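You operate a simulated robot arm through the tools that you are given. There is no shell and no other tool.

You run a simulated robot arm. Do the job below in one go: nothing can be reset, and whatever is moved stays where it is left.

JOB
Load plate 62 into pocket 2 of the turntable and plate 27 into pocket 1.
Fine: tabs outward; end with pocket 1 at the arrow; the third plate stays where it is.

It is judged by the outcome, as a careful person would: the job done as asked, and still so three seconds after it is handed in. It fails if anything else is knocked over, pushed out of place, dropped, spilled or broken.

ROBOT AND FRAMES
A 7-joint arm with a fingered hand, fixed in place. Base frame: the origin is on the floor under the middle of its stand, x ahead of it, y to its left, z up; the work surface is at about z = 0.86. Readings come in m, degrees, newtons and seconds.
With the tool pointing down near the work surface it reaches from about 0.26 to 0.7 m from the base axis. Its first joint turns from -166.0 to 166.0 degrees. Payload 4 kg.
The TCP is the grasp point between the finger pads, 0.026 m short of the fingertips. In the tool frame z runs along the fingers and y along their closing line. The gripper opens to 0.156 m; its body begins 0.073 m behind the TCP. The gripper is a hand of 4 fingers: y runs from the thumb to the fingers, the wrist lies at [0, 0, -0.239] in the tool frame.
Orientation is that of the tool frame in the base frame, as [roll, pitch, yaw] about the fixed x, y, z axes, in that order (R = Rz(yaw) Ry(pitch) Rx(roll)). With the fingers straight down and closing along the base's y, the tool's x points along the base's -x, its y along +y and its z along -z.

CONTROLS
- The arm moves only by the tool jog_arm. Its argument "plan" is text: rows parted by semicolons, each of 6 numbers parted by spaces: the turn, a rotation vector about the tool's x, y, z in units of 180 degrees (1.0 is 180 degrees), then the shift along the tool's x, y, z in units of 400 mm (1.0 is 400 mm). In form: wx wy wz x y z; .... A call has 1 to 20 rows; each row is the pose to reach, as a shift and turn from the pose commanded when the call began, along the tool's axes at that moment. A call with a number of a shift or a turn outside -1 to 1 is refused whole. Rows are played at 5 a second. More than 0.05 m and 8.6 degrees between two rows, and nothing of the call is played. Where a pose cannot be reached the arm comes as near as it can. A force on the tool above 50 N (or 10 N above the force at the start of the call, whichever is more), or a blocked arm, ends the call early, and 0.2 s more pass. In this call time passes only in rows, and 0.2 s behind the last. It gives the time, the measured TCP pose, the force on the tool (base axes), the opening and the grip force at its end, in the units of the frame above (readings bear some noise), with the torque about the TCP (base axes, N m) and any sound that the robot's microphone picked up.
- Cameras (640 x 400 px; columns grow to the right, rows downward): "scene" is fixed at [0.2172, -0.5006, 1.5887]; the picture's right is [0.57, -0.82, 0.00], its down [-0.61, -0.42, -0.67] and it looks along [0.55, 0.38, -0.74] (base axes); focal length 321 px, centre (320, 200). "wrist" rides on the gripper at [0.058, -0.058, -0.091] in the tool frame; the picture's right is [0.71, 0.71, 0.00], its down [-0.53, 0.53, -0.67] and it looks along [-0.47, 0.47, 0.74] (tool axes); focal length 265 px, centre (320, 200). There is no depth. A picture from a camera that has moved, and an enlarged one, comes with that camera's place and axes in the base frame and with its lens.
- get_image(camera): a new picture of that camera. The clock stands still meanwhile.
- curl_fingers(finger1, finger2, finger3, thumb_bend): sets how far each is bent, from 0 (flat) to 1 (curled in); at 0.3 the hand is open as for a grip, at 0.7 the pads meet at the TCP. One left out holds its place. A second passes; each finger stops where it meets its share of the squeeze, and holds until it gets a number again. It is the only way to open and close the hand. It gives what a move gives, with no picture; readings hold the bend of each and the force on the fingers (four entries, about 0 where the hand has none), thumb and palm.
- enlarge(camera, box): a new picture of the part [left, top, right, bottom] of that camera's present view, enlarged. The clock stands still meanwhile.
- hand_in(): hands the job in; it is judged then, once.

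Nothing tells you positions but the pictures and the camera data. Unless the task says otherwise, let go and move clear before handing in.

The tools are called after ">>>" by a JSON object that holds its "op" and its "data". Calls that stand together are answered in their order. jog_arm: Moves the arm, as the interface text tells. Its arguments: {"type":"object","properties":{"plan":{"type":"string"}},"required":["plan"]} The other tools are called the same way: curl_fingers (finger1, finger2, finger3, thumb_bend) moves the fingers one by one; get_image (camera) takes a picture; enlarge (camera, box) takes an enlarged picture of a part of a camera's view; hand_in () hands the job in.

At the start:

```text
time_s: 0.0
tcp_pos: [0.4735, 0.0153, 1.1652]
ee_rot: [180.0, 0.2, 179.9]
wrist_force: [-0.6, -0.5, 0.6]
ft_torque: [0.01, 0.01, -0.03]
gripper_width: 0.1557
gripper_force: 0.1
shape: jaw
bend: [0.3, 0.3, 0.3, 0.3]
finger forces: [0.1, 0.0, 0.0, 0.0, 0.0, 0.0]
```

scene: 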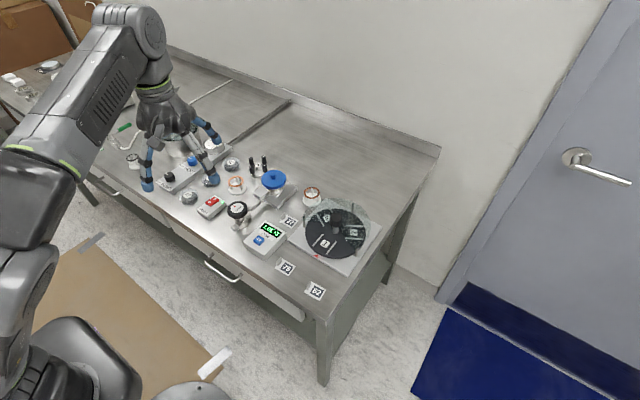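
wrist: 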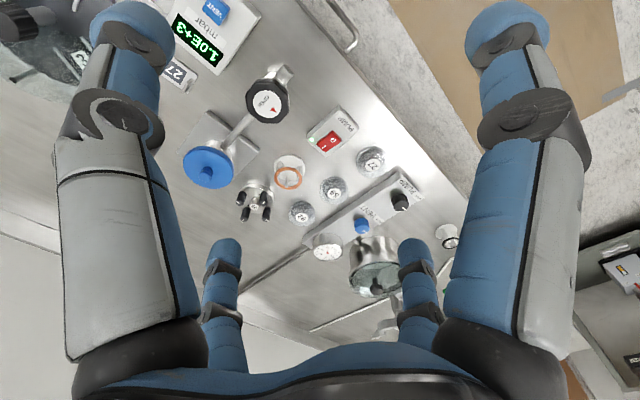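

I see a bench with a vacuum-like setup: a dark turntable at the right end with labels (27, 76?, 62?) near it. I will look closer before moving anything.

>>> {"op": "enlarge", "data": {"camera": "scene", "box": [260, 170, 400, 310]}}

>>> {"op": "enlarge", "data": {"camera": "scene", "box": [120, 120, 280, 220]}}

>>> {"op": "enlarge", "data": {"camera": "wrist", "box": [160, 0, 480, 300]}}

```text
2.86 times, centred on (330, 240) of scene
camera zoom: at [0.2172, -0.5006, 1.5887], right [0.57, -0.82, 0.0], down [-0.61, -0.42, -0.67], along [0.55, 0.38, -0.74], focal length 917 px, centre (291, 86)
```

zoom: 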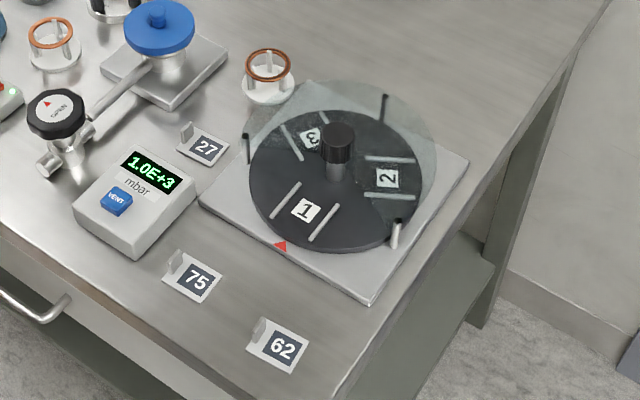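

```text
4.00 times, centred on (200, 170) of scene
camera zoom: at [0.2172, -0.5006, 1.5887], right [0.57, -0.82, 0.0], down [-0.61, -0.42, -0.67], along [0.55, 0.38, -0.74], focal length 1284 px, centre (800, 320)
```

zoom: 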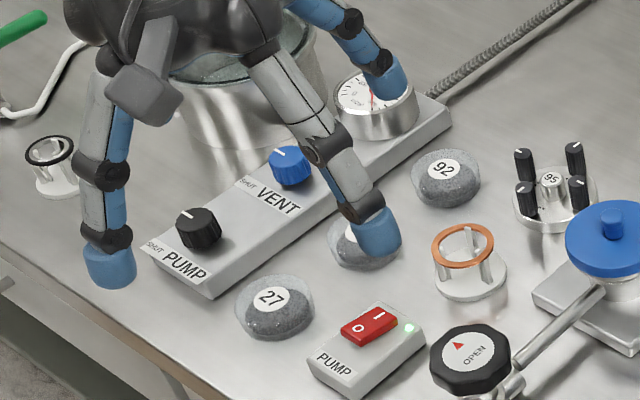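

```text
1.33 times, centred on (320, 150) of wrist
camera zoom: at [0.4151, -0.0424, 1.255], right [-0.71, 0.71, 0.0], down [0.53, 0.53, 0.67], along [0.47, 0.47, -0.74], focal length 354 px, centre (320, 267)
```

zoom: 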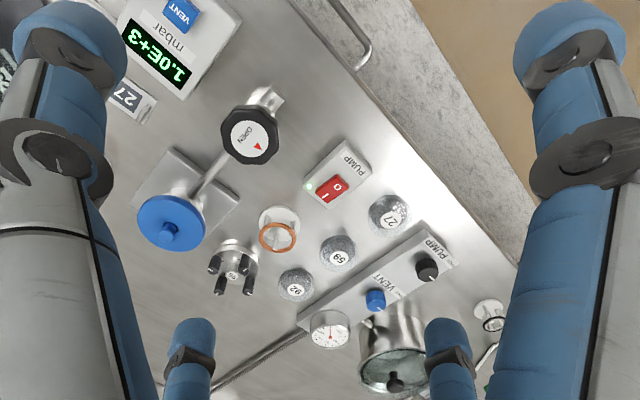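

The turntable sits at about (0.67, -0.24), with pocket 1 near the red arrow and a clear cover over the back pockets. The plates lie on the near side of it. I'll swing the hand over at safe height to look closer with the wrist camera.

>>> {"op": "jog_arm", "data": {"plan": "0 0 0 0 -0.1 0; 0 0 0 0 -0.2 0; 0 0 0 0 -0.3 0; 0 0 0 0 -0.4 0; 0 0 0 0 -0.5 0; 0 0 0 0 -0.6 0; 0 0 0 0 -0.7 0; 0 0 0 0 -0.8 0; 0 0 0 0 -0.9 0; 0 0 0 0 -1.0 0"}}

>>> {"op": "get_image", "data": {"camera": "wrist"}}

>>> {"op": "get_image", "data": {"camera": "scene"}}

```text
time_s: 2.2
tcp_pos: [0.4706, -0.361, 1.1592]
ee_rot: [179.9, 0.4, -179.7]
wrist_force: [-1.2, -0.5, -0.8]
ft_torque: [0.06, 0.0, -0.01]
gripper_width: 0.156
gripper_force: 0.1
shape: jaw
bend: [0.3, 0.3, 0.3, 0.3]
finger forces: [0.1, 0.0, 0.0, 0.0, 0.1, 0.0]
out of reach, approached as far as the arm can: row 10
```

```text
taken
camera wrist: at [0.4113, -0.4194, 1.2499], right [-0.71, 0.7, 0.0], down [0.52, 0.53, 0.67], along [0.48, 0.48, -0.74], focal length 265 px, centre (320, 200)
```

wrist: 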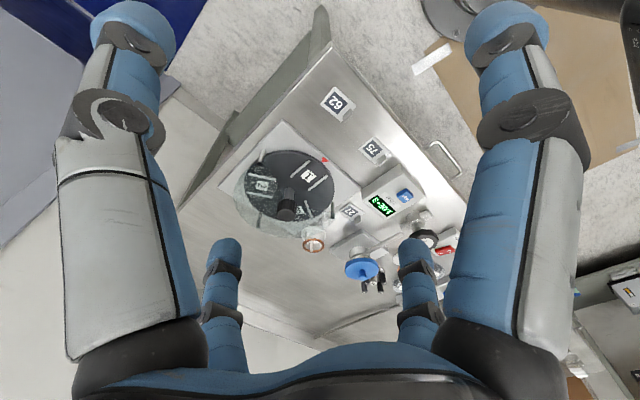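

```text
taken
```

scene: 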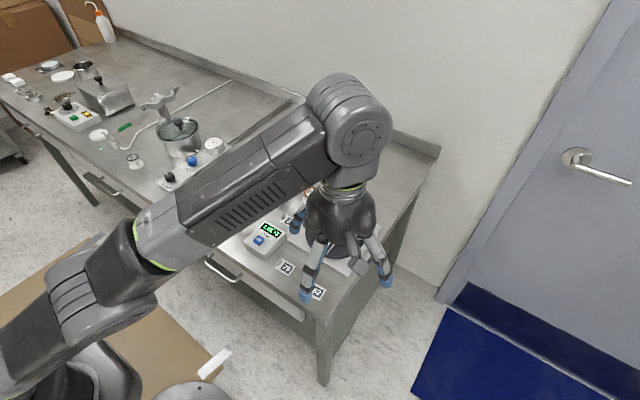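

The turntable, its cover and the plates are in view. I'll enlarge the parts to learn their exact shape.

>>> {"op": "enlarge", "data": {"camera": "wrist", "box": [220, 130, 380, 260]}}

>>> {"op": "enlarge", "data": {"camera": "wrist", "box": [300, 70, 420, 230]}}

```text
3.08 times, centred on (300, 195) of wrist
camera zoom: at [0.4113, -0.4194, 1.2499], right [-0.71, 0.7, 0.0], down [0.52, 0.53, 0.67], along [0.48, 0.48, -0.74], focal length 817 px, centre (382, 215)
```

zoom: 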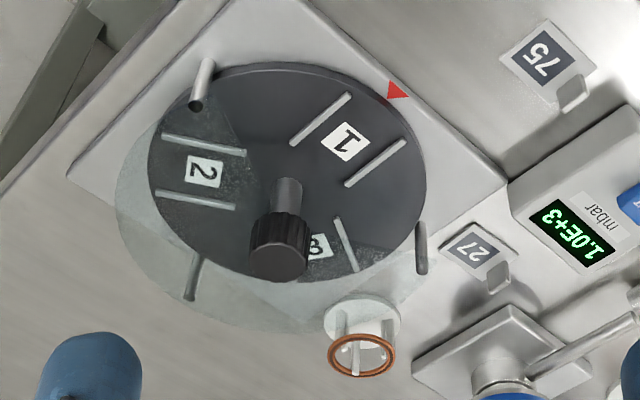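

```text
2.50 times, centred on (360, 150) of wrist
camera zoom: at [0.4113, -0.4194, 1.2499], right [-0.71, 0.7, 0.0], down [0.52, 0.53, 0.67], along [0.48, 0.48, -0.74], focal length 664 px, centre (220, 325)
```

zoom: 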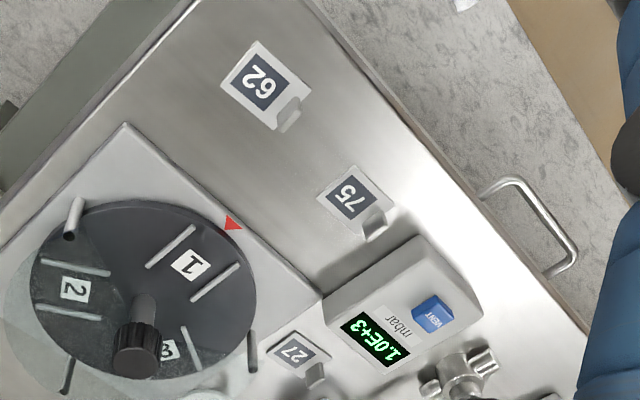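

The cover is a clear sector on three posts that leaves the arrow side open. The knob rises above it at about (0.67, -0.24) with its top near z 0.95, and the plates have small upright tabs on their +y side. I'll go lower for a close look at the plates.

>>> {"op": "jog_arm", "data": {"plan": "0 0 0 0.02 0.025 0.1; 0 0 0 0.04 0.05 0.2; 0 0 0 0.06 0.075 0.3; 0 0 0 0.075 0.1 0.4"}}

>>> {"op": "get_image", "data": {"camera": "wrist"}}

>>> {"op": "enlarge", "data": {"camera": "wrist", "box": [220, 60, 420, 200]}}

```text
time_s: 3.2
tcp_pos: [0.4408, -0.3199, 1.0016]
ee_rot: [180.0, 0.2, 180.0]
wrist_force: [0.3, 0.7, 1.0]
ft_torque: [0.01, 0.0, -0.02]
gripper_width: 0.156
gripper_force: 0.0
shape: jaw
bend: [0.3, 0.3, 0.3, 0.3]
finger forces: [0.0, 0.1, 0.0, 0.1, 0.0, 0.0]
```

```text
taken
camera wrist: at [0.3816, -0.3784, 1.0928], right [-0.71, 0.71, 0.0], down [0.53, 0.52, 0.67], along [0.48, 0.47, -0.74], focal length 265 px, centre (320, 200)
```

wrist: 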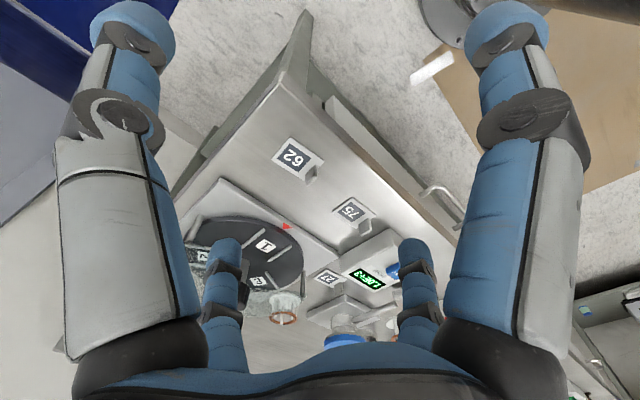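

```text
2.86 times, centred on (320, 130) of wrist
camera zoom: at [0.3816, -0.3784, 1.0928], right [-0.71, 0.71, 0.0], down [0.53, 0.52, 0.67], along [0.48, 0.47, -0.74], focal length 758 px, centre (320, 400)
```

zoom: 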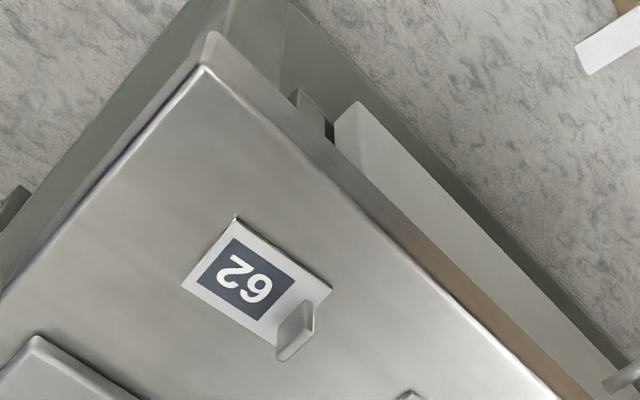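

Plate 62 lies at about (0.505, -0.29), with an upright tab on its +y end. I'll enlarge further to see the tab's orientation, and also look at 75 and 27.

>>> {"op": "enlarge", "data": {"camera": "wrist", "box": [265, 130, 335, 190]}}

>>> {"op": "enlarge", "data": {"camera": "wrist", "box": [300, 180, 400, 300]}}

>>> {"op": "enlarge", "data": {"camera": "wrist", "box": [175, 200, 315, 330]}}

>>> {"op": "get_image", "data": {"camera": "scene"}}

```text
6.67 times, centred on (300, 160) of wrist
camera zoom: at [0.3816, -0.3784, 1.0928], right [-0.71, 0.71, 0.0], down [0.53, 0.52, 0.67], along [0.48, 0.47, -0.74], focal length 1769 px, centre (453, 467)
```

zoom: 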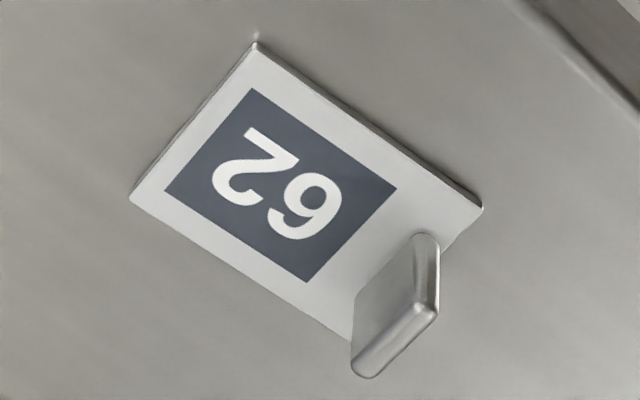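

```text
3.33 times, centred on (350, 240) of wrist
camera zoom: at [0.3816, -0.3784, 1.0928], right [-0.71, 0.71, 0.0], down [0.53, 0.52, 0.67], along [0.48, 0.47, -0.74], focal length 885 px, centre (220, 67)
```

zoom: 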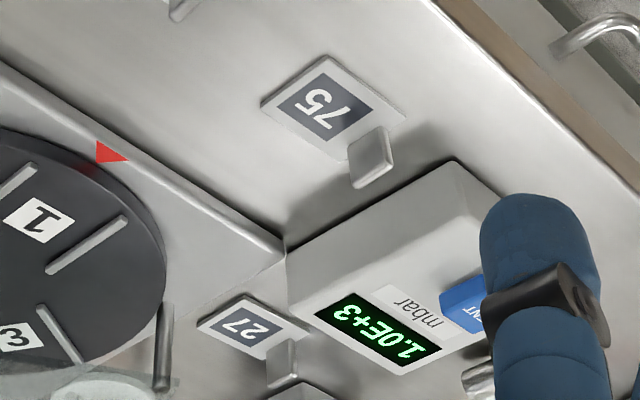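

```text
3.08 times, centred on (245, 265) of wrist
camera zoom: at [0.3816, -0.3784, 1.0928], right [-0.71, 0.71, 0.0], down [0.53, 0.52, 0.67], along [0.48, 0.47, -0.74], focal length 817 px, centre (551, 0)
```

zoom: 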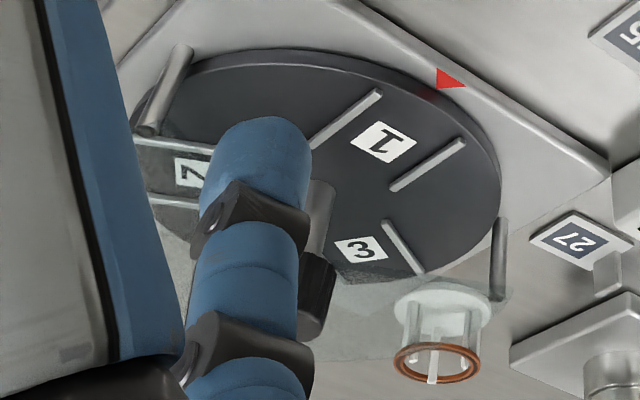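

```text
taken
```

scene: 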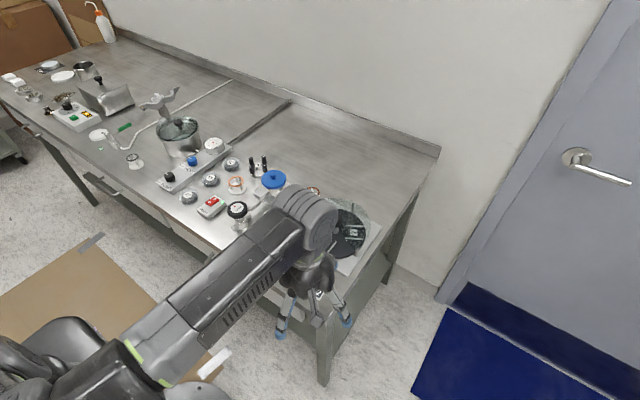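

Each plate is about 34 x 44 mm with a thin upright tab (about 16 mm wide, 4 mm thick, 20 mm high) across its +y end. So the fingers must close along the plate's length. Before using the hand I want to learn its fingers, so I'll bend some in free air and look.

>>> {"op": "curl_fingers", "data": {"finger1": 0.0, "finger2": 0.6, "finger3": 0.3, "thumb_bend": 0.6}}

>>> {"op": "get_image", "data": {"camera": "wrist"}}

>>> {"op": "enlarge", "data": {"camera": "scene", "box": [240, 170, 400, 350]}}

```text
time_s: 4.2
tcp_pos: [0.4407, -0.3195, 1.0021]
ee_rot: [180.0, 0.1, 179.9]
wrist_force: [0.1, 0.3, 0.0]
ft_torque: [-0.02, 0.01, 0.0]
gripper_width: 0.1055
gripper_force: 0.0
shape: fingers
bend: [0.01, 0.6, 0.3, 0.6]
finger forces: [0.0, 0.0, 0.0, 0.0, 0.0, 0.1]
```

```text
taken
camera wrist: at [0.3819, -0.3787, 1.093], right [-0.71, 0.71, 0.0], down [0.53, 0.53, 0.67], along [0.47, 0.47, -0.74], focal length 265 px, centre (320, 200)
```

wrist: 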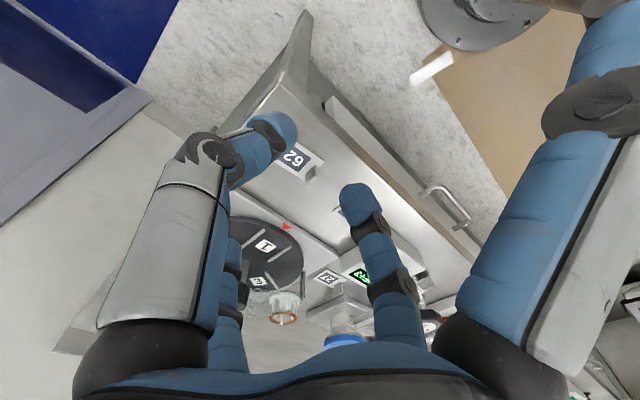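

```text
2.22 times, centred on (320, 260) of scene
camera zoom: at [0.2172, -0.5006, 1.5887], right [0.57, -0.82, 0.0], down [-0.61, -0.42, -0.67], along [0.55, 0.38, -0.74], focal length 713 px, centre (320, 67)
```

zoom: 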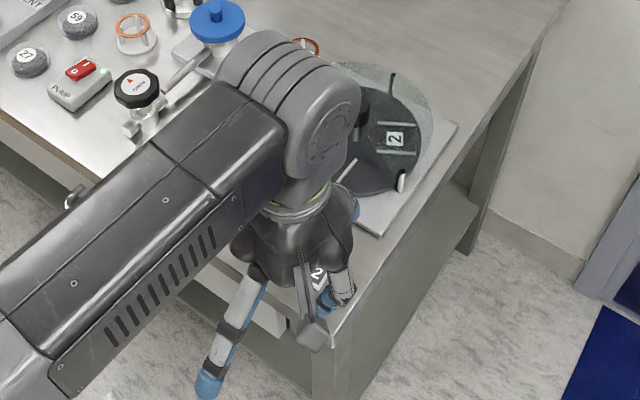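

Finger2 opposes the thumb along tool y, and fingers 1 and 3 lie along +x and -x. I'll close the thumb and finger2 in free air to see where the tips meet.

>>> {"op": "curl_fingers", "data": {"finger1": 0.15, "finger2": 0.7, "finger3": 0.15, "thumb_bend": 0.7}}

>>> {"op": "get_image", "data": {"camera": "wrist"}}

>>> {"op": "enlarge", "data": {"camera": "wrist", "box": [200, 80, 440, 320]}}

```text
time_s: 5.2
tcp_pos: [0.4413, -0.3205, 1.0016]
ee_rot: [180.0, 0.1, 179.8]
wrist_force: [-0.7, 0.0, 0.6]
ft_torque: [0.02, 0.0, 0.01]
gripper_width: 0.0902
gripper_force: 0.1
shape: fingers
bend: [0.15, 0.7, 0.15, 0.7]
finger forces: [0.1, 0.0, 0.0, 0.0, 0.0, 0.0]
```

```text
taken
camera wrist: at [0.3819, -0.3787, 1.0929], right [-0.71, 0.71, 0.0], down [0.53, 0.53, 0.67], along [0.47, 0.47, -0.74], focal length 265 px, centre (320, 200)
```

wrist: 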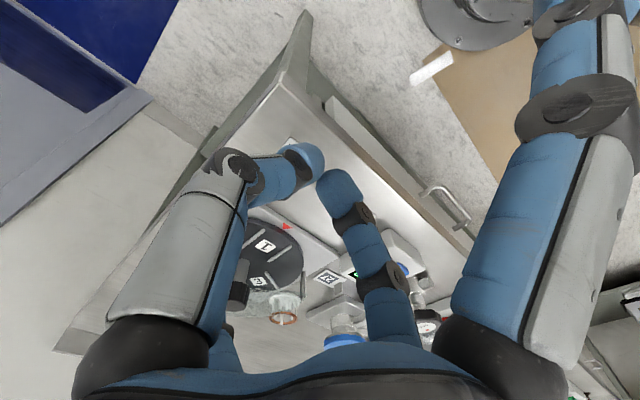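

```text
1.67 times, centred on (320, 200) of wrist
camera zoom: at [0.3819, -0.3787, 1.0929], right [-0.71, 0.71, 0.0], down [0.53, 0.53, 0.67], along [0.47, 0.47, -0.74], focal length 442 px, centre (320, 200)
```

zoom: 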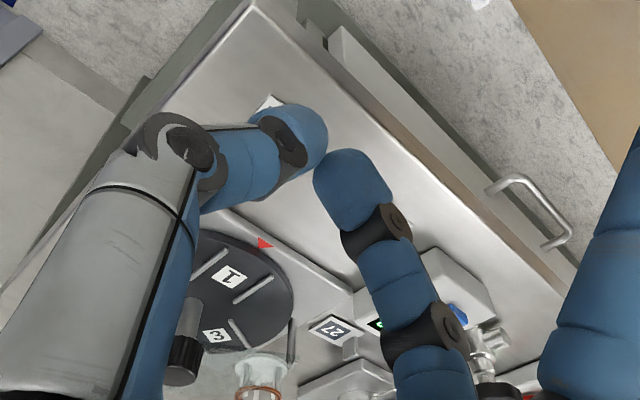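

The thumb and finger2 tips nearly meet at 0.7. Next I'll open the hand and look at the knob and cover from the robot side.

>>> {"op": "curl_fingers", "data": {"finger1": 0.3, "finger2": 0.3, "finger3": 0.3, "thumb_bend": 0.3}}

>>> {"op": "jog_arm", "data": {"plan": "0 0 0.0417 -0.037 0.035 -0.0125; 0 0 0.0833 -0.074 0.07 -0.025; 0 0 0.125 -0.111 0.105 -0.0375; 0 0 0.1667 -0.148 0.14 -0.05; 0 0 0.2083 -0.185 0.175 -0.0625; 0 0 0.25 -0.2215 0.211 -0.075"}}

>>> {"op": "get_image", "data": {"camera": "wrist"}}

```text
time_s: 6.2
tcp_pos: [0.4401, -0.32, 1.0029]
ee_rot: [-180.0, 0.1, 179.9]
wrist_force: [0.3, 0.1, 0.1]
ft_torque: [0.01, 0.0, 0.0]
gripper_width: 0.1068
gripper_force: 0.1
shape: fingers
bend: [0.3, 0.3, 0.3, 0.3]
finger forces: [0.0, 0.1, 0.0, 0.0, 0.0, 0.0]
```

```text
time_s: 7.6
tcp_pos: [0.5281, -0.2348, 1.0331]
ee_rot: [179.9, 0.0, 134.8]
wrist_force: [-0.6, 0.5, -0.2]
ft_torque: [-0.04, -0.05, -0.02]
gripper_width: 0.1069
gripper_force: 0.0
shape: fingers
bend: [0.3, 0.3, 0.3, 0.3]
finger forces: [0.0, 0.0, 0.0, 0.0, 0.0, 0.1]
```

```text
taken
camera wrist: at [0.4455, -0.2351, 1.1239], right [0.0, 1.0, 0.0], down [0.74, 0.0, 0.67], along [0.67, 0.0, -0.74], focal length 265 px, centre (320, 200)
```

wrist: 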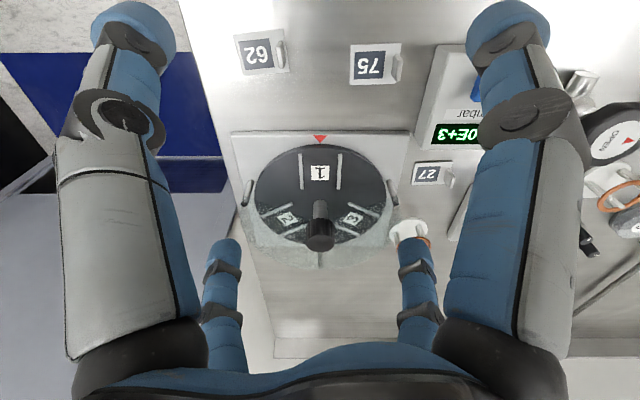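

Now I see the turntable straight on, with the gap in the cover facing the robot. I'll enlarge for exact measurements.

>>> {"op": "enlarge", "data": {"camera": "wrist", "box": [225, 120, 415, 280]}}

>>> {"op": "enlarge", "data": {"camera": "wrist", "box": [270, 180, 370, 260]}}

>>> {"op": "enlarge", "data": {"camera": "wrist", "box": [220, 20, 470, 200]}}

```text
2.50 times, centred on (320, 200) of wrist
camera zoom: at [0.4455, -0.2351, 1.1239], right [0.0, 1.0, 0.0], down [0.74, 0.0, 0.67], along [0.67, 0.0, -0.74], focal length 664 px, centre (320, 200)
```

zoom: 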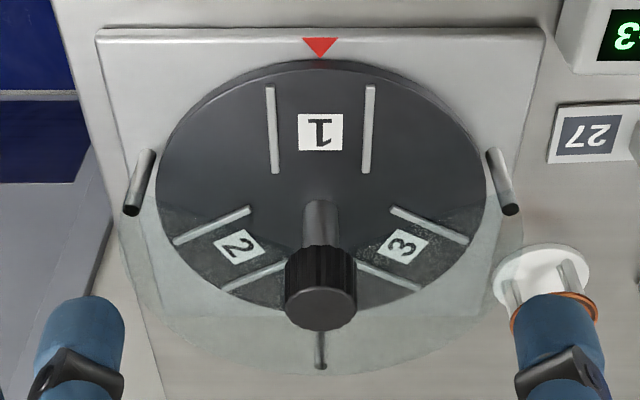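

```text
5.00 times, centred on (320, 220) of wrist
camera zoom: at [0.4455, -0.2351, 1.1239], right [0.0, 1.0, 0.0], down [0.74, 0.0, 0.67], along [0.67, 0.0, -0.74], focal length 1327 px, centre (320, 100)
```

zoom: 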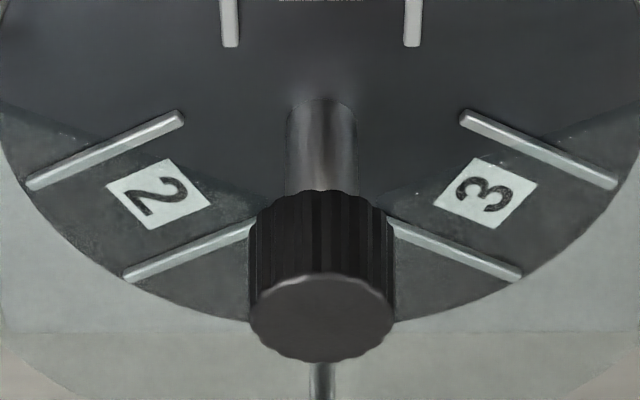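

```text
2.22 times, centred on (345, 110) of wrist
camera zoom: at [0.4455, -0.2351, 1.1239], right [0.0, 1.0, 0.0], down [0.74, 0.0, 0.67], along [0.67, 0.0, -0.74], focal length 590 px, centre (264, 400)
```

zoom: 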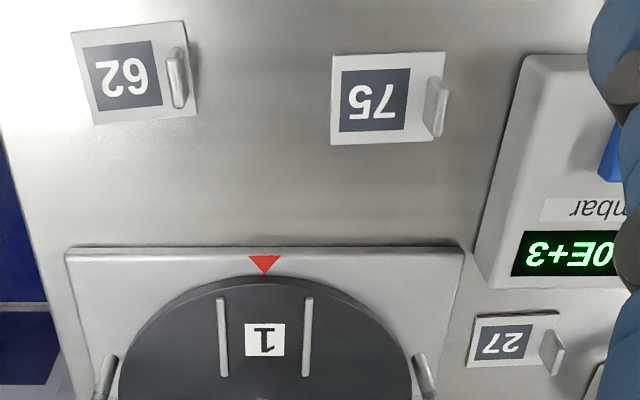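

The turntable centre is at about (0.675, -0.235). The disc top is near z 0.88, the cover near 0.911 with a 120° gap facing the robot, and the knob cap is 32 mm across spanning z 0.917–0.939. I'll half-close the fingers and pre-rotate the hand so I have room for a 120° turn of the knob.

>>> {"op": "curl_fingers", "data": {"finger1": 0.5, "finger2": 0.5, "finger3": 0.5, "thumb_bend": 0.5}}

>>> {"op": "jog_arm", "data": {"plan": "0 0 -0.0417 -0.0106 0.0107 0; 0 0 -0.0833 -0.0212 0.0213 0; 0 0 -0.125 -0.0318 0.032 0; 0 0 -0.1667 -0.0424 0.0427 0; 0 0 -0.2083 -0.053 0.0533 0; 0 0 -0.25 -0.0636 0.064 0; 0 0 -0.2917 -0.0742 0.0747 0; 0 0 -0.3333 -0.0848 0.0853 0; 0 0 -0.375 -0.0954 0.096 0; 0 0 -0.4167 -0.106 0.1067 0; 0 0 -0.4583 -0.1166 0.1173 0; 0 0 -0.5 -0.127 0.128 0"}}

>>> {"op": "get_image", "data": {"camera": "wrist"}}

>>> {"op": "get_image", "data": {"camera": "scene"}}

```text
time_s: 8.6
tcp_pos: [0.528, -0.2359, 1.0332]
ee_rot: [179.8, 0.0, 134.9]
wrist_force: [-0.3, 1.0, -0.5]
ft_torque: [-0.02, 0.03, -0.01]
gripper_width: 0.0513
gripper_force: 0.0
shape: fingers
bend: [0.5, 0.5, 0.5, 0.5]
finger forces: [0.0, 0.0, 0.0, 0.1, 0.0, 0.0]
```

```text
time_s: 11.2
tcp_pos: [0.5991, -0.2364, 1.0307]
ee_rot: [180.0, 0.0, -134.9]
wrist_force: [-0.3, 0.4, -0.2]
ft_torque: [0.02, -0.01, -0.03]
gripper_width: 0.0513
gripper_force: 0.0
shape: fingers
bend: [0.5, 0.5, 0.5, 0.5]
finger forces: [0.1, 0.0, 0.0, 0.0, 0.1, 0.1]
```

```text
taken
camera wrist: at [0.5989, -0.3198, 1.1218], right [-1.0, 0.0, 0.0], down [0.0, 0.74, 0.67], along [0.0, 0.67, -0.74], focal length 265 px, centre (320, 200)
```

wrist: 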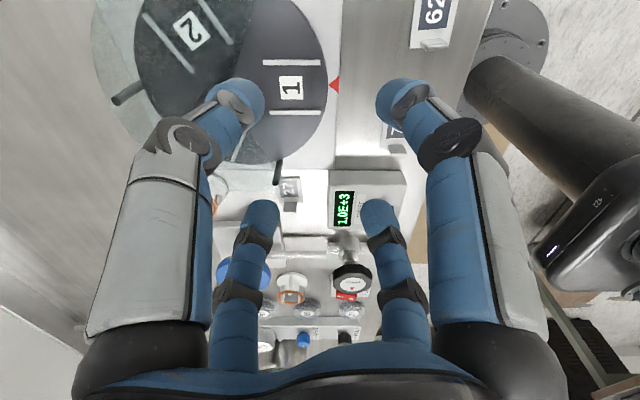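

```text
taken
```

scene: 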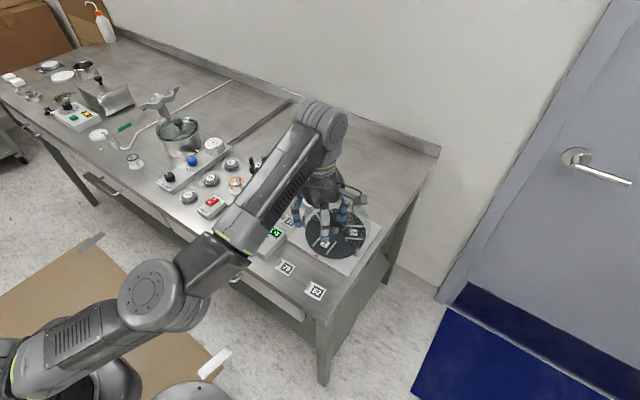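

All four fingers close evenly, and at 0.5 the opening is about 51 mm against the 32 mm cap. I'll move above the knob with a 12° tilt towards the robot, which I need for reach.

>>> {"op": "jog_arm", "data": {"plan": "0.0118 -0.0118 0 -0.034 -0.033 0.019; 0.0236 -0.0236 0 -0.068 -0.066 0.038; 0.0354 -0.0354 0 -0.102 -0.099 0.057; 0.0472 -0.0471 0 -0.1365 -0.132 0.0768"}}

>>> {"op": "get_image", "data": {"camera": "wrist"}}

>>> {"op": "enlarge", "data": {"camera": "scene", "box": [260, 90, 420, 290]}}

```text
time_s: 12.2
tcp_pos: [0.678, -0.2355, 1.0004]
ee_rot: [-171.3, 8.4, -134.5]
wrist_force: [0.7, 0.4, 0.2]
ft_torque: [0.01, -0.03, 0.01]
gripper_width: 0.0511
gripper_force: 0.0
shape: fingers
bend: [0.5, 0.5, 0.5, 0.5]
finger forces: [0.0, 0.0, 0.0, 0.0, 0.0, 0.0]
```

```text
taken
camera wrist: at [0.6567, -0.3173, 1.0896], right [-0.98, 0.0, -0.21], down [-0.14, 0.74, 0.65], along [0.16, 0.67, -0.73], focal length 265 px, centre (320, 200)
```

wrist: 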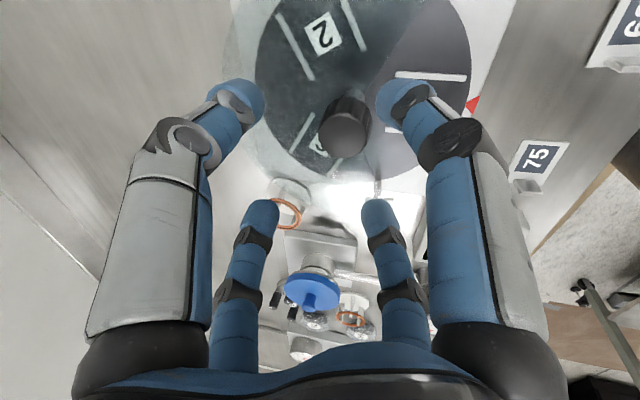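

```text
2.00 times, centred on (340, 190) of scene
camera zoom: at [0.2172, -0.5006, 1.5887], right [0.57, -0.82, 0.0], down [-0.61, -0.42, -0.67], along [0.55, 0.38, -0.74], focal length 642 px, centre (280, 220)
```

zoom: 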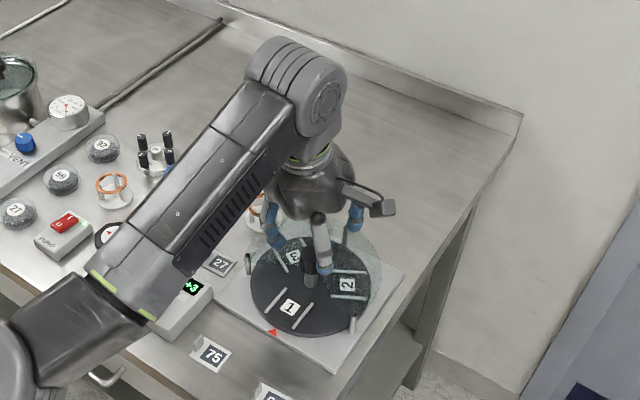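

The hand sits above the knob and the tilt is reachable. Before gripping, I'll test in the air that the full 120° turn is within the wrist's range.

>>> {"op": "jog_arm", "data": {"plan": "0 0 0.0445 0 0 0; 0 0 0.0889 0 0 0; 0 0 0.1333 0 0 0; 0 0 0.1778 0 0 0; 0 0 0.2222 0 0 0; 0 0 0.2667 0 0 0; 0 0 0.3111 0 0 0; 0 0 0.3556 0 0 0; 0 0 0.4 0 0 0; 0 0 0.4444 0 0 0; 0 0 0.4889 0 0 0; 0 0 0.5333 0 0 0; 0 0 0.5778 0 0 0; 0 0 0.6222 0 0 0; 0 0 0.6667 0 0 0; 0 0 0.7111 0 0 0"}}

```text
time_s: 15.6
tcp_pos: [0.6758, -0.235, 1.0005]
ee_rot: [168.1, 1.4, 96.7]
wrist_force: [0.2, -0.4, -0.1]
ft_torque: [-0.01, 0.0, -0.02]
gripper_width: 0.0513
gripper_force: 0.1
shape: fingers
bend: [0.5, 0.5, 0.5, 0.5]
finger forces: [0.1, 0.1, 0.0, 0.0, 0.0, 0.0]
```

The full turn is reachable. I'll turn back, then lower over the knob.

>>> {"op": "jog_arm", "data": {"plan": "0 0 -0.0445 0 0 0; 0 0 -0.0889 0 0 0; 0 0 -0.1333 0 0 0; 0 0 -0.1778 0 0 0; 0 0 -0.2222 0 0 0; 0 0 -0.2667 0 0 0; 0 0 -0.3111 0 0 0; 0 0 -0.3556 0 0 0; 0 0 -0.4 0 0 0; 0 0 -0.4444 0 0 0; 0 0 -0.4889 0 0 0; 0 0 -0.5333 0 0 0; 0 0 -0.5778 0 0 0; 0 0 -0.6222 0 0 0; 0 0 -0.6667 0 0 0; 0 0 -0.7111 0 0 0"}}

>>> {"op": "jog_arm", "data": {"plan": "0 0 0 0.0096 0.0102 0.0417; 0 0 0 0.0144 0.0153 0.0625; 0 0 0 0.0191 0.0204 0.083; 0 0 0 0.0239 0.0255 0.104; 0 0 0 0.0287 0.0306 0.125"}}

>>> {"op": "get_image", "data": {"camera": "wrist"}}

>>> {"op": "enlarge", "data": {"camera": "scene", "box": [290, 160, 390, 270]}}

```text
time_s: 19.0
tcp_pos: [0.6756, -0.2346, 0.9999]
ee_rot: [-171.4, 8.4, -134.3]
wrist_force: [-0.2, -0.1, 0.5]
ft_torque: [0.0, 0.02, 0.01]
gripper_width: 0.0513
gripper_force: 0.1
shape: fingers
bend: [0.5, 0.5, 0.5, 0.5]
finger forces: [0.1, 0.0, 0.1, 0.0, 0.0, 0.0]
```

```text
time_s: 20.2
tcp_pos: [0.6696, -0.2344, 0.948]
ee_rot: [-171.5, 8.4, -134.5]
wrist_force: [-0.8, 0.0, 0.1]
ft_torque: [-0.02, 0.0, -0.02]
gripper_width: 0.0516
gripper_force: 0.1
shape: fingers
bend: [0.5, 0.5, 0.5, 0.5]
finger forces: [0.0, 0.0, 0.1, 0.0, 0.0, 0.0]
```

```text
taken
camera wrist: at [0.65, -0.3164, 1.0374], right [-0.98, 0.0, -0.21], down [-0.14, 0.74, 0.65], along [0.16, 0.67, -0.73], focal length 265 px, centre (320, 200)
```

wrist: 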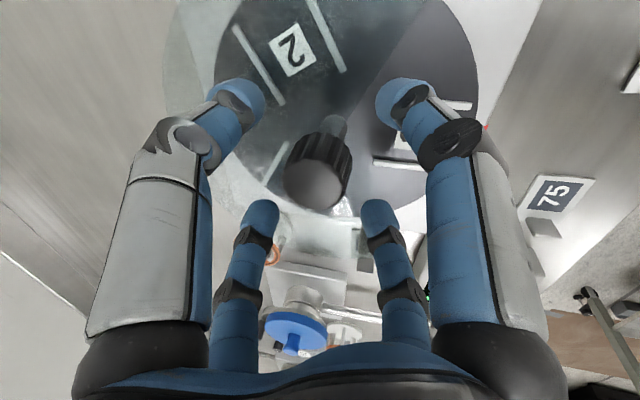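

```text
3.64 times, centred on (340, 215) of scene
camera zoom: at [0.2172, -0.5006, 1.5887], right [0.57, -0.82, 0.0], down [-0.61, -0.42, -0.67], along [0.55, 0.38, -0.74], focal length 1167 px, centre (247, 146)
```

zoom: 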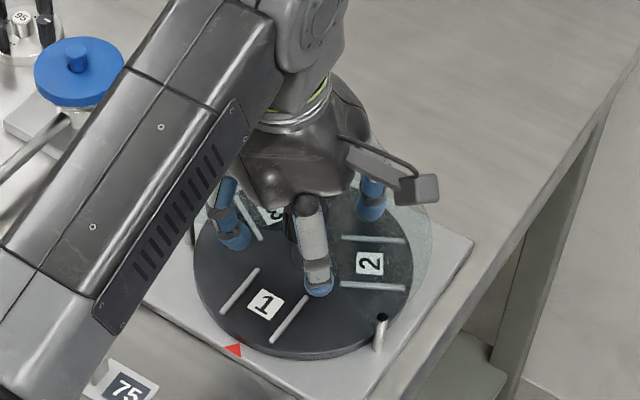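

The cap is centred between the four fingertips and nothing is touching. I'll close on the knob.

>>> {"op": "curl_fingers", "data": {"finger1": 0.7, "finger2": 0.7, "finger3": 0.7, "thumb_bend": 0.7}}

>>> {"op": "get_image", "data": {"camera": "wrist"}}

```text
time_s: 21.2
tcp_pos: [0.6694, -0.2349, 0.9498]
ee_rot: [-171.4, 8.5, -134.6]
wrist_force: [3.3, -3.1, 0.0]
ft_torque: [-0.06, -0.02, -0.02]
gripper_width: 0.018
gripper_force: 15.6
shape: fingers
bend: [0.62, 0.63, 0.63, 0.63]
finger forces: [7.0, 6.6, 6.8, 0.0, 11.8, 0.0]
```

```text
taken
camera wrist: at [0.65, -0.3168, 1.0376], right [-0.98, 0.0, -0.21], down [-0.14, 0.74, 0.65], along [0.16, 0.67, -0.73], focal length 265 px, centre (320, 200)
```

wrist: 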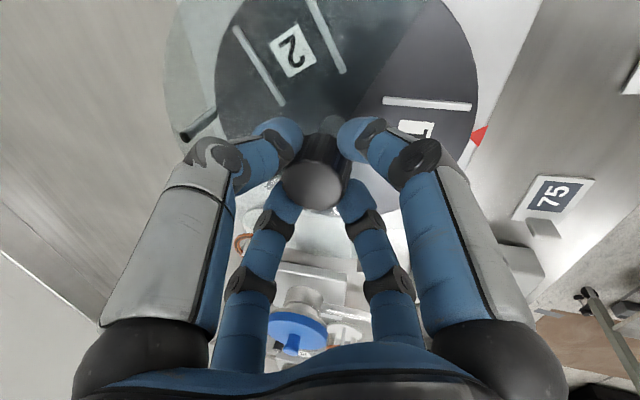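

All four fingers hold the knob at about 7–12 N. I'll turn a little, clockwise from above, and check that the disc follows.

>>> {"op": "jog_arm", "data": {"plan": "0 0 0.0222 0 0 0; 0 0 0.0444 0 0 0; 0 0 0.0667 0 0 0; 0 0 0.0889 0 0 0"}}

>>> {"op": "get_image", "data": {"camera": "wrist"}}

>>> {"op": "enlarge", "data": {"camera": "scene", "box": [290, 160, 390, 270]}}

```text
time_s: 22.2
tcp_pos: [0.6697, -0.2348, 0.9491]
ee_rot: [-174.1, 10.7, -150.6]
wrist_force: [4.9, -1.0, 4.2]
ft_torque: [-0.19, -0.08, 0.02]
gripper_width: 0.0171
gripper_force: 15.5
shape: fingers
bend: [0.63, 0.63, 0.63, 0.63]
finger forces: [7.8, 6.3, 7.7, 0.0, 10.9, 0.0]
```

```text
taken
camera wrist: at [0.6276, -0.3139, 1.0326], right [-0.94, 0.28, -0.2], down [0.06, 0.72, 0.7], along [0.34, 0.64, -0.69], focal length 265 px, centre (320, 200)
```

wrist: 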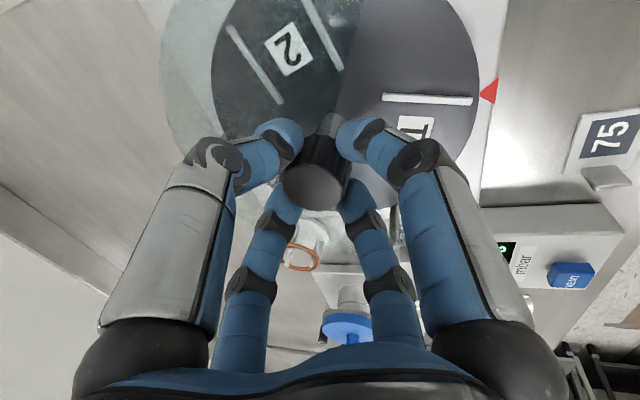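

```text
3.64 times, centred on (340, 215) of scene
camera zoom: at [0.2172, -0.5006, 1.5887], right [0.57, -0.82, 0.0], down [-0.61, -0.42, -0.67], along [0.55, 0.38, -0.74], focal length 1167 px, centre (247, 146)
```

zoom: 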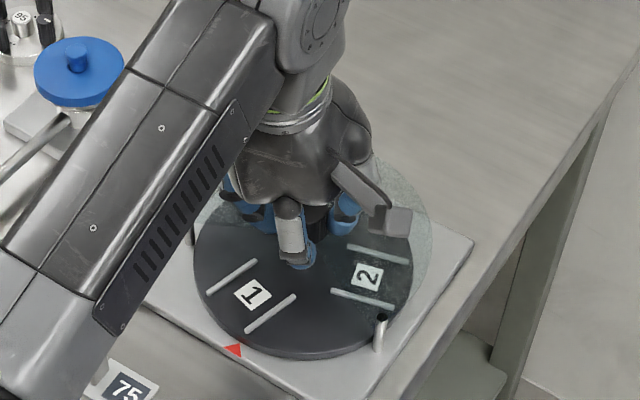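

The disc follows the knob exactly. I'll continue with the remaining 104°.

>>> {"op": "jog_arm", "data": {"plan": "0 0 0.0321 0 0 0; 0 0 0.0642 0 0 0; 0 0 0.0963 0 0 0; 0 0 0.1284 0 0 0; 0 0 0.1605 0 0 0; 0 0 0.1926 0 0 0; 0 0 0.2247 0 0 0; 0 0 0.2568 0 0 0; 0 0 0.2889 0 0 0; 0 0 0.321 0 0 0; 0 0 0.3531 0 0 0; 0 0 0.3852 0 0 0; 0 0 0.4173 0 0 0; 0 0 0.4494 0 0 0; 0 0 0.4815 0 0 0; 0 0 0.5136 0 0 0; 0 0 0.5457 0 0 0; 0 0 0.5778 0 0 0"}}

>>> {"op": "get_image", "data": {"camera": "wrist"}}

>>> {"op": "enlarge", "data": {"camera": "scene", "box": [290, 160, 390, 270]}}

```text
time_s: 26.0
tcp_pos: [0.6699, -0.2345, 0.9474]
ee_rot: [168.4, 3.0, 104.5]
wrist_force: [-9.1, -6.3, 5.6]
ft_torque: [-0.34, 0.46, -0.05]
gripper_width: 0.0111
gripper_force: 19.5
shape: fingers
bend: [0.64, 0.63, 0.63, 0.65]
finger forces: [6.1, 7.4, 8.8, 0.1, 16.5, 0.0]
```

```text
taken
camera wrist: at [0.5804, -0.1941, 1.0221], right [0.49, 0.86, 0.1], down [0.49, -0.37, 0.79], along [0.72, -0.34, -0.61], focal length 265 px, centre (320, 200)
```

wrist: 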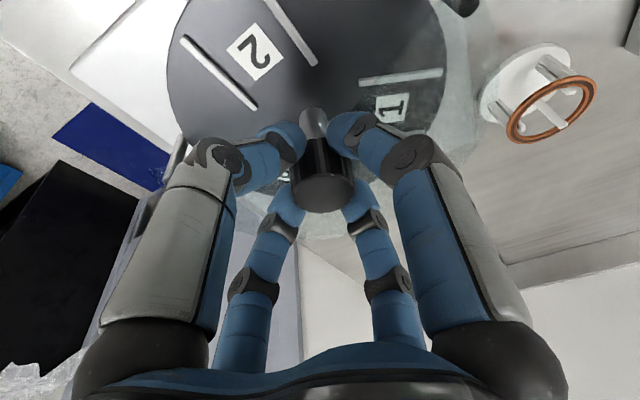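

```text
3.64 times, centred on (340, 215) of scene
camera zoom: at [0.2172, -0.5006, 1.5887], right [0.57, -0.82, 0.0], down [-0.61, -0.42, -0.67], along [0.55, 0.38, -0.74], focal length 1167 px, centre (247, 146)
```

zoom: 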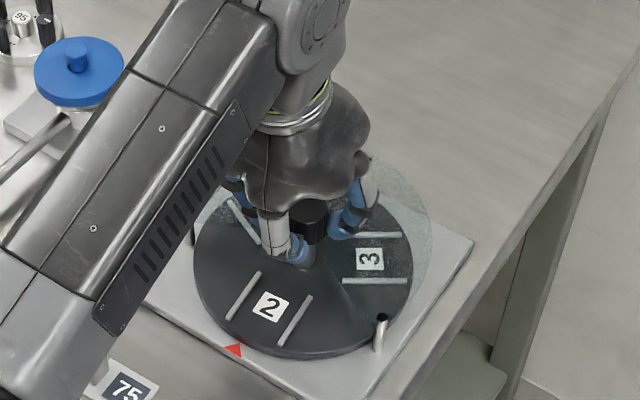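

Pocket 2 is almost at the arrow, but a few degrees short because of slip. I'll turn 5° more, then check.

>>> {"op": "jog_arm", "data": {"plan": "0 0 0.0139 0 0 0; 0 0 0.0278 0 0 0"}}

>>> {"op": "enlarge", "data": {"camera": "scene", "box": [290, 160, 390, 270]}}

```text
time_s: 26.6
tcp_pos: [0.6678, -0.2347, 0.9484]
ee_rot: [168.1, 2.2, 99.7]
wrist_force: [-8.7, -4.3, 3.9]
ft_torque: [-0.32, 0.46, 0.01]
gripper_width: 0.0117
gripper_force: 19.1
shape: fingers
bend: [0.64, 0.63, 0.63, 0.65]
finger forces: [5.8, 7.6, 8.8, 0.0, 16.1, 0.0]
```

```text
3.64 times, centred on (340, 215) of scene
camera zoom: at [0.2172, -0.5006, 1.5887], right [0.57, -0.82, 0.0], down [-0.61, -0.42, -0.67], along [0.55, 0.38, -0.74], focal length 1167 px, centre (247, 146)
```

zoom: 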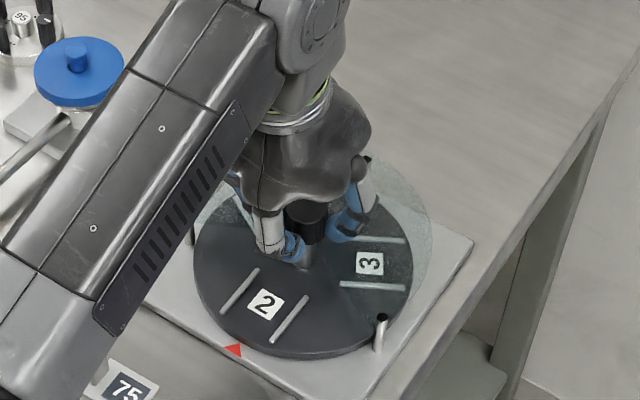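

Pocket 2 now matches where pocket 1 was. I'll release the knob and check that it stays.

>>> {"op": "curl_fingers", "data": {"finger1": 0.48, "finger2": 0.48, "finger3": 0.48, "thumb_bend": 0.48}}

>>> {"op": "enlarge", "data": {"camera": "scene", "box": [290, 160, 390, 270]}}

>>> {"op": "get_image", "data": {"camera": "wrist"}}

```text
time_s: 27.6
tcp_pos: [0.6689, -0.2344, 0.9491]
ee_rot: [168.0, 2.1, 99.7]
wrist_force: [-0.6, -2.0, 14.6]
ft_torque: [0.62, 0.06, 0.0]
gripper_width: 0.054
gripper_force: 7.8
shape: fingers
bend: [0.5, 0.48, 0.48, 0.48]
finger forces: [14.5, 0.0, 0.0, 0.0, 0.1, 0.1]
```

```text
3.64 times, centred on (340, 215) of scene
camera zoom: at [0.2172, -0.5006, 1.5887], right [0.57, -0.82, 0.0], down [-0.61, -0.42, -0.67], along [0.55, 0.38, -0.74], focal length 1167 px, centre (247, 146)
```

zoom: 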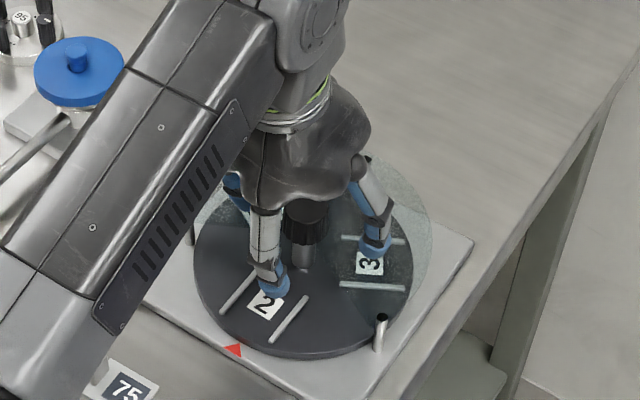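

```text
taken
camera wrist: at [0.5841, -0.188, 1.024], right [0.56, 0.82, 0.12], down [0.45, -0.43, 0.78], along [0.69, -0.38, -0.61], focal length 265 px, centre (320, 200)
```

wrist: 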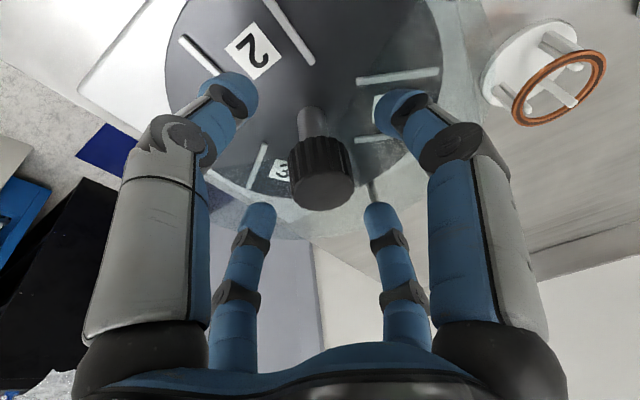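

Finger1's tip is pressing down on the cover with about 14 N as it opened. I'll lift straight away to relieve it.

>>> {"op": "jog_arm", "data": {"plan": "0 0 0 0 0 -0.0125; 0 0 0 0 0 -0.03; 0 0 0 0 0 -0.06; 0 0 0 0 0 -0.1; 0 0 0 0 0 -0.15"}}

>>> {"op": "get_image", "data": {"camera": "wrist"}}

>>> {"op": "enlarge", "data": {"camera": "scene", "box": [290, 160, 390, 270]}}

```text
time_s: 28.8
tcp_pos: [0.6583, -0.2344, 1.0081]
ee_rot: [168.1, 2.1, 99.7]
wrist_force: [-0.2, -1.3, 0.2]
ft_torque: [-0.02, 0.01, 0.03]
gripper_width: 0.0563
gripper_force: 0.1
shape: fingers
bend: [0.48, 0.48, 0.48, 0.48]
finger forces: [0.1, 0.0, 0.1, 0.1, 0.0, 0.0]
```

```text
taken
camera wrist: at [0.5725, -0.188, 1.082], right [0.56, 0.82, 0.12], down [0.46, -0.43, 0.78], along [0.69, -0.38, -0.61], focal length 265 px, centre (320, 200)
```

wrist: 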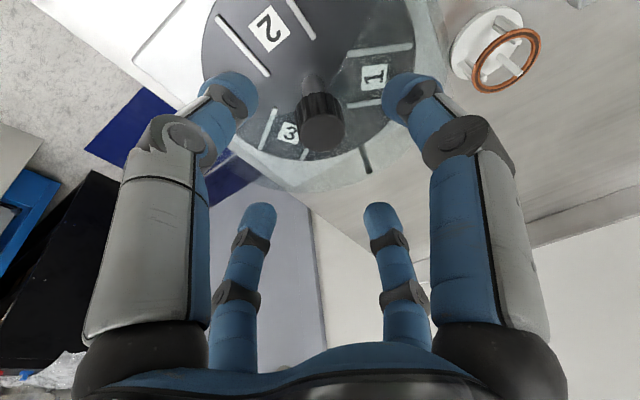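

```text
3.64 times, centred on (340, 215) of scene
camera zoom: at [0.2172, -0.5006, 1.5887], right [0.57, -0.82, 0.0], down [-0.61, -0.42, -0.67], along [0.55, 0.38, -0.74], focal length 1167 px, centre (247, 146)
```

zoom: 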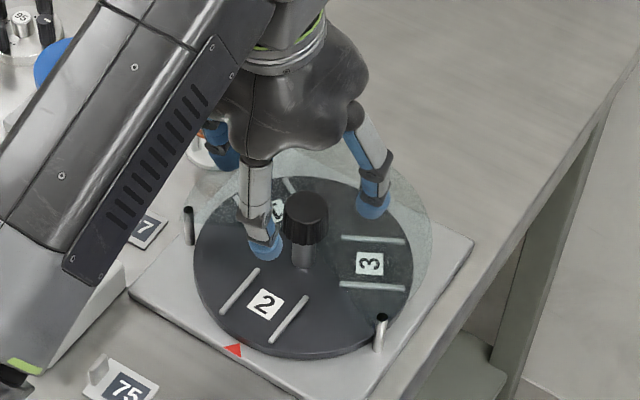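

The cover and posts look undisturbed, and pocket 2 is at the arrow. Now I'll check the arm's posture in the full scene before going for plate 62.

>>> {"op": "get_image", "data": {"camera": "scene"}}

```text
taken
```

scene: 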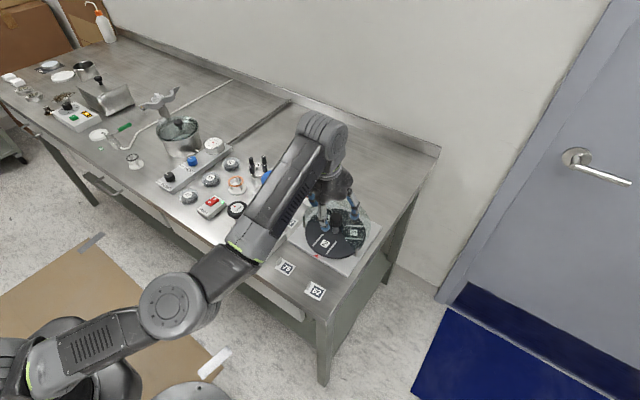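

The forearm rides well above the bench, so the posture is safe. I'll swing away from the knob to above plate 62 while turning the hand back. Its tab is at about (0.505, -0.268), with the plate turned about 5°.

>>> {"op": "jog_arm", "data": {"plan": "0 0 -0.0472 0.0022 -0.0357 -0.0107; 0 0 -0.0944 0.0044 -0.0714 -0.0214; 0 0 -0.1417 0.0065 -0.1071 -0.0321; 0 0 -0.1889 0.0087 -0.1428 -0.0428; 0 0 -0.2361 0.0109 -0.1785 -0.0535; 0 0 -0.2833 0.0131 -0.2142 -0.0642; 0 0 -0.3306 0.0153 -0.2499 -0.0749; 0 0 -0.3778 0.0174 -0.2856 -0.0856; 0 0 -0.425 0.0196 -0.3213 -0.0963; 0 0 -0.4722 0.0218 -0.357 -0.107"}}

>>> {"op": "jog_arm", "data": {"plan": "-0.0029 0.0332 0 0 0 0; -0.0058 0.0664 0 0 0 0"}}

>>> {"op": "get_image", "data": {"camera": "wrist"}}

```text
time_s: 31.0
tcp_pos: [0.5075, -0.2527, 1.0196]
ee_rot: [-179.0, 12.0, -174.8]
wrist_force: [-0.2, 0.0, -0.5]
ft_torque: [0.01, 0.01, 0.01]
gripper_width: 0.0564
gripper_force: 0.0
shape: fingers
bend: [0.48, 0.48, 0.48, 0.48]
finger forces: [0.0, 0.0, 0.0, 0.0, 0.1, 0.1]
```

```text
time_s: 31.6
tcp_pos: [0.5088, -0.2526, 1.0195]
ee_rot: [179.9, 0.1, -175.1]
wrist_force: [0.8, 0.0, -1.0]
ft_torque: [0.0, 0.03, -0.02]
gripper_width: 0.0564
gripper_force: 0.1
shape: fingers
bend: [0.48, 0.48, 0.48, 0.48]
finger forces: [0.0, 0.0, 0.0, 0.0, 0.0, 0.1]
```

```text
taken
camera wrist: at [0.456, -0.3148, 1.1105], right [-0.77, 0.64, 0.0], down [0.48, 0.57, 0.67], along [0.43, 0.51, -0.74], focal length 265 px, centre (320, 200)
```

wrist: 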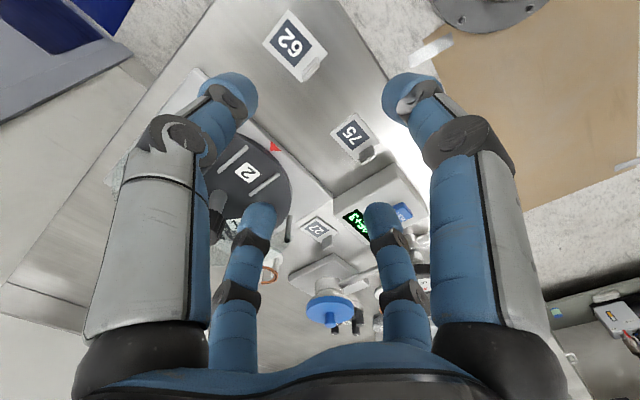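

The hand is vertical and aligned with plate 62. I'll try the off-centre pinch in the air to learn exactly where the thumb and finger2 meet.

>>> {"op": "curl_fingers", "data": {"finger1": 0.5, "finger2": 0.76, "finger3": 0.5, "thumb_bend": 0.8}}

>>> {"op": "enlarge", "data": {"camera": "wrist", "box": [200, 40, 440, 260]}}

>>> {"op": "enlarge", "data": {"camera": "scene", "box": [250, 170, 370, 310]}}

```text
time_s: 32.6
tcp_pos: [0.5085, -0.2518, 1.0205]
ee_rot: [-180.0, 0.2, -175.1]
wrist_force: [1.2, -0.2, 0.1]
ft_torque: [0.02, -0.01, 0.06]
gripper_width: 0.0337
gripper_force: 0.1
shape: fingers
bend: [0.5, 0.74, 0.5, 0.74]
finger forces: [0.0, 0.1, 0.0, 0.0, 0.0, 0.0]
```

```text
1.82 times, centred on (320, 150) of wrist
camera zoom: at [0.4561, -0.3144, 1.1102], right [-0.77, 0.64, 0.0], down [0.48, 0.57, 0.67], along [0.43, 0.51, -0.74], focal length 483 px, centre (320, 291)
```

zoom: 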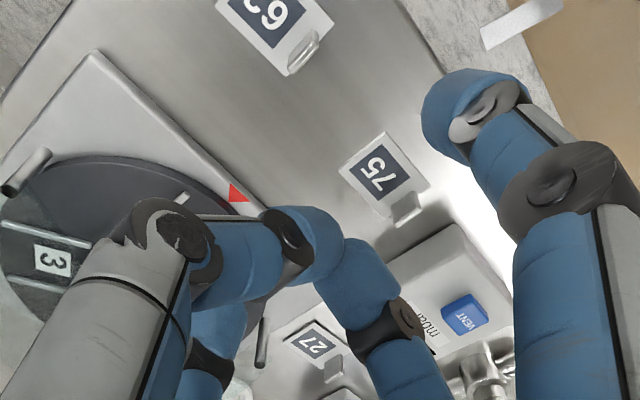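

```text
2.86 times, centred on (310, 240) of scene
camera zoom: at [0.2172, -0.5006, 1.5887], right [0.57, -0.82, 0.0], down [-0.61, -0.42, -0.67], along [0.55, 0.38, -0.74], focal length 917 px, centre (349, 86)
```

zoom: 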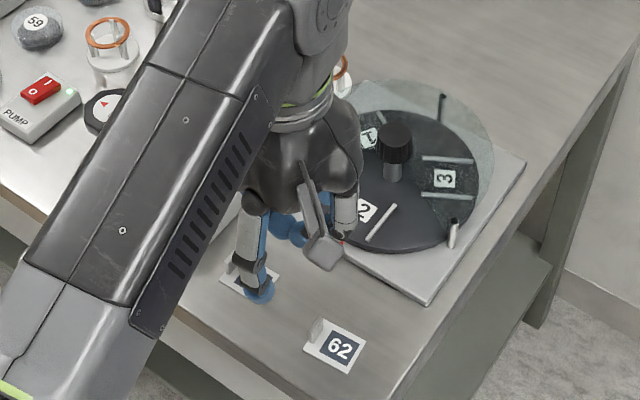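

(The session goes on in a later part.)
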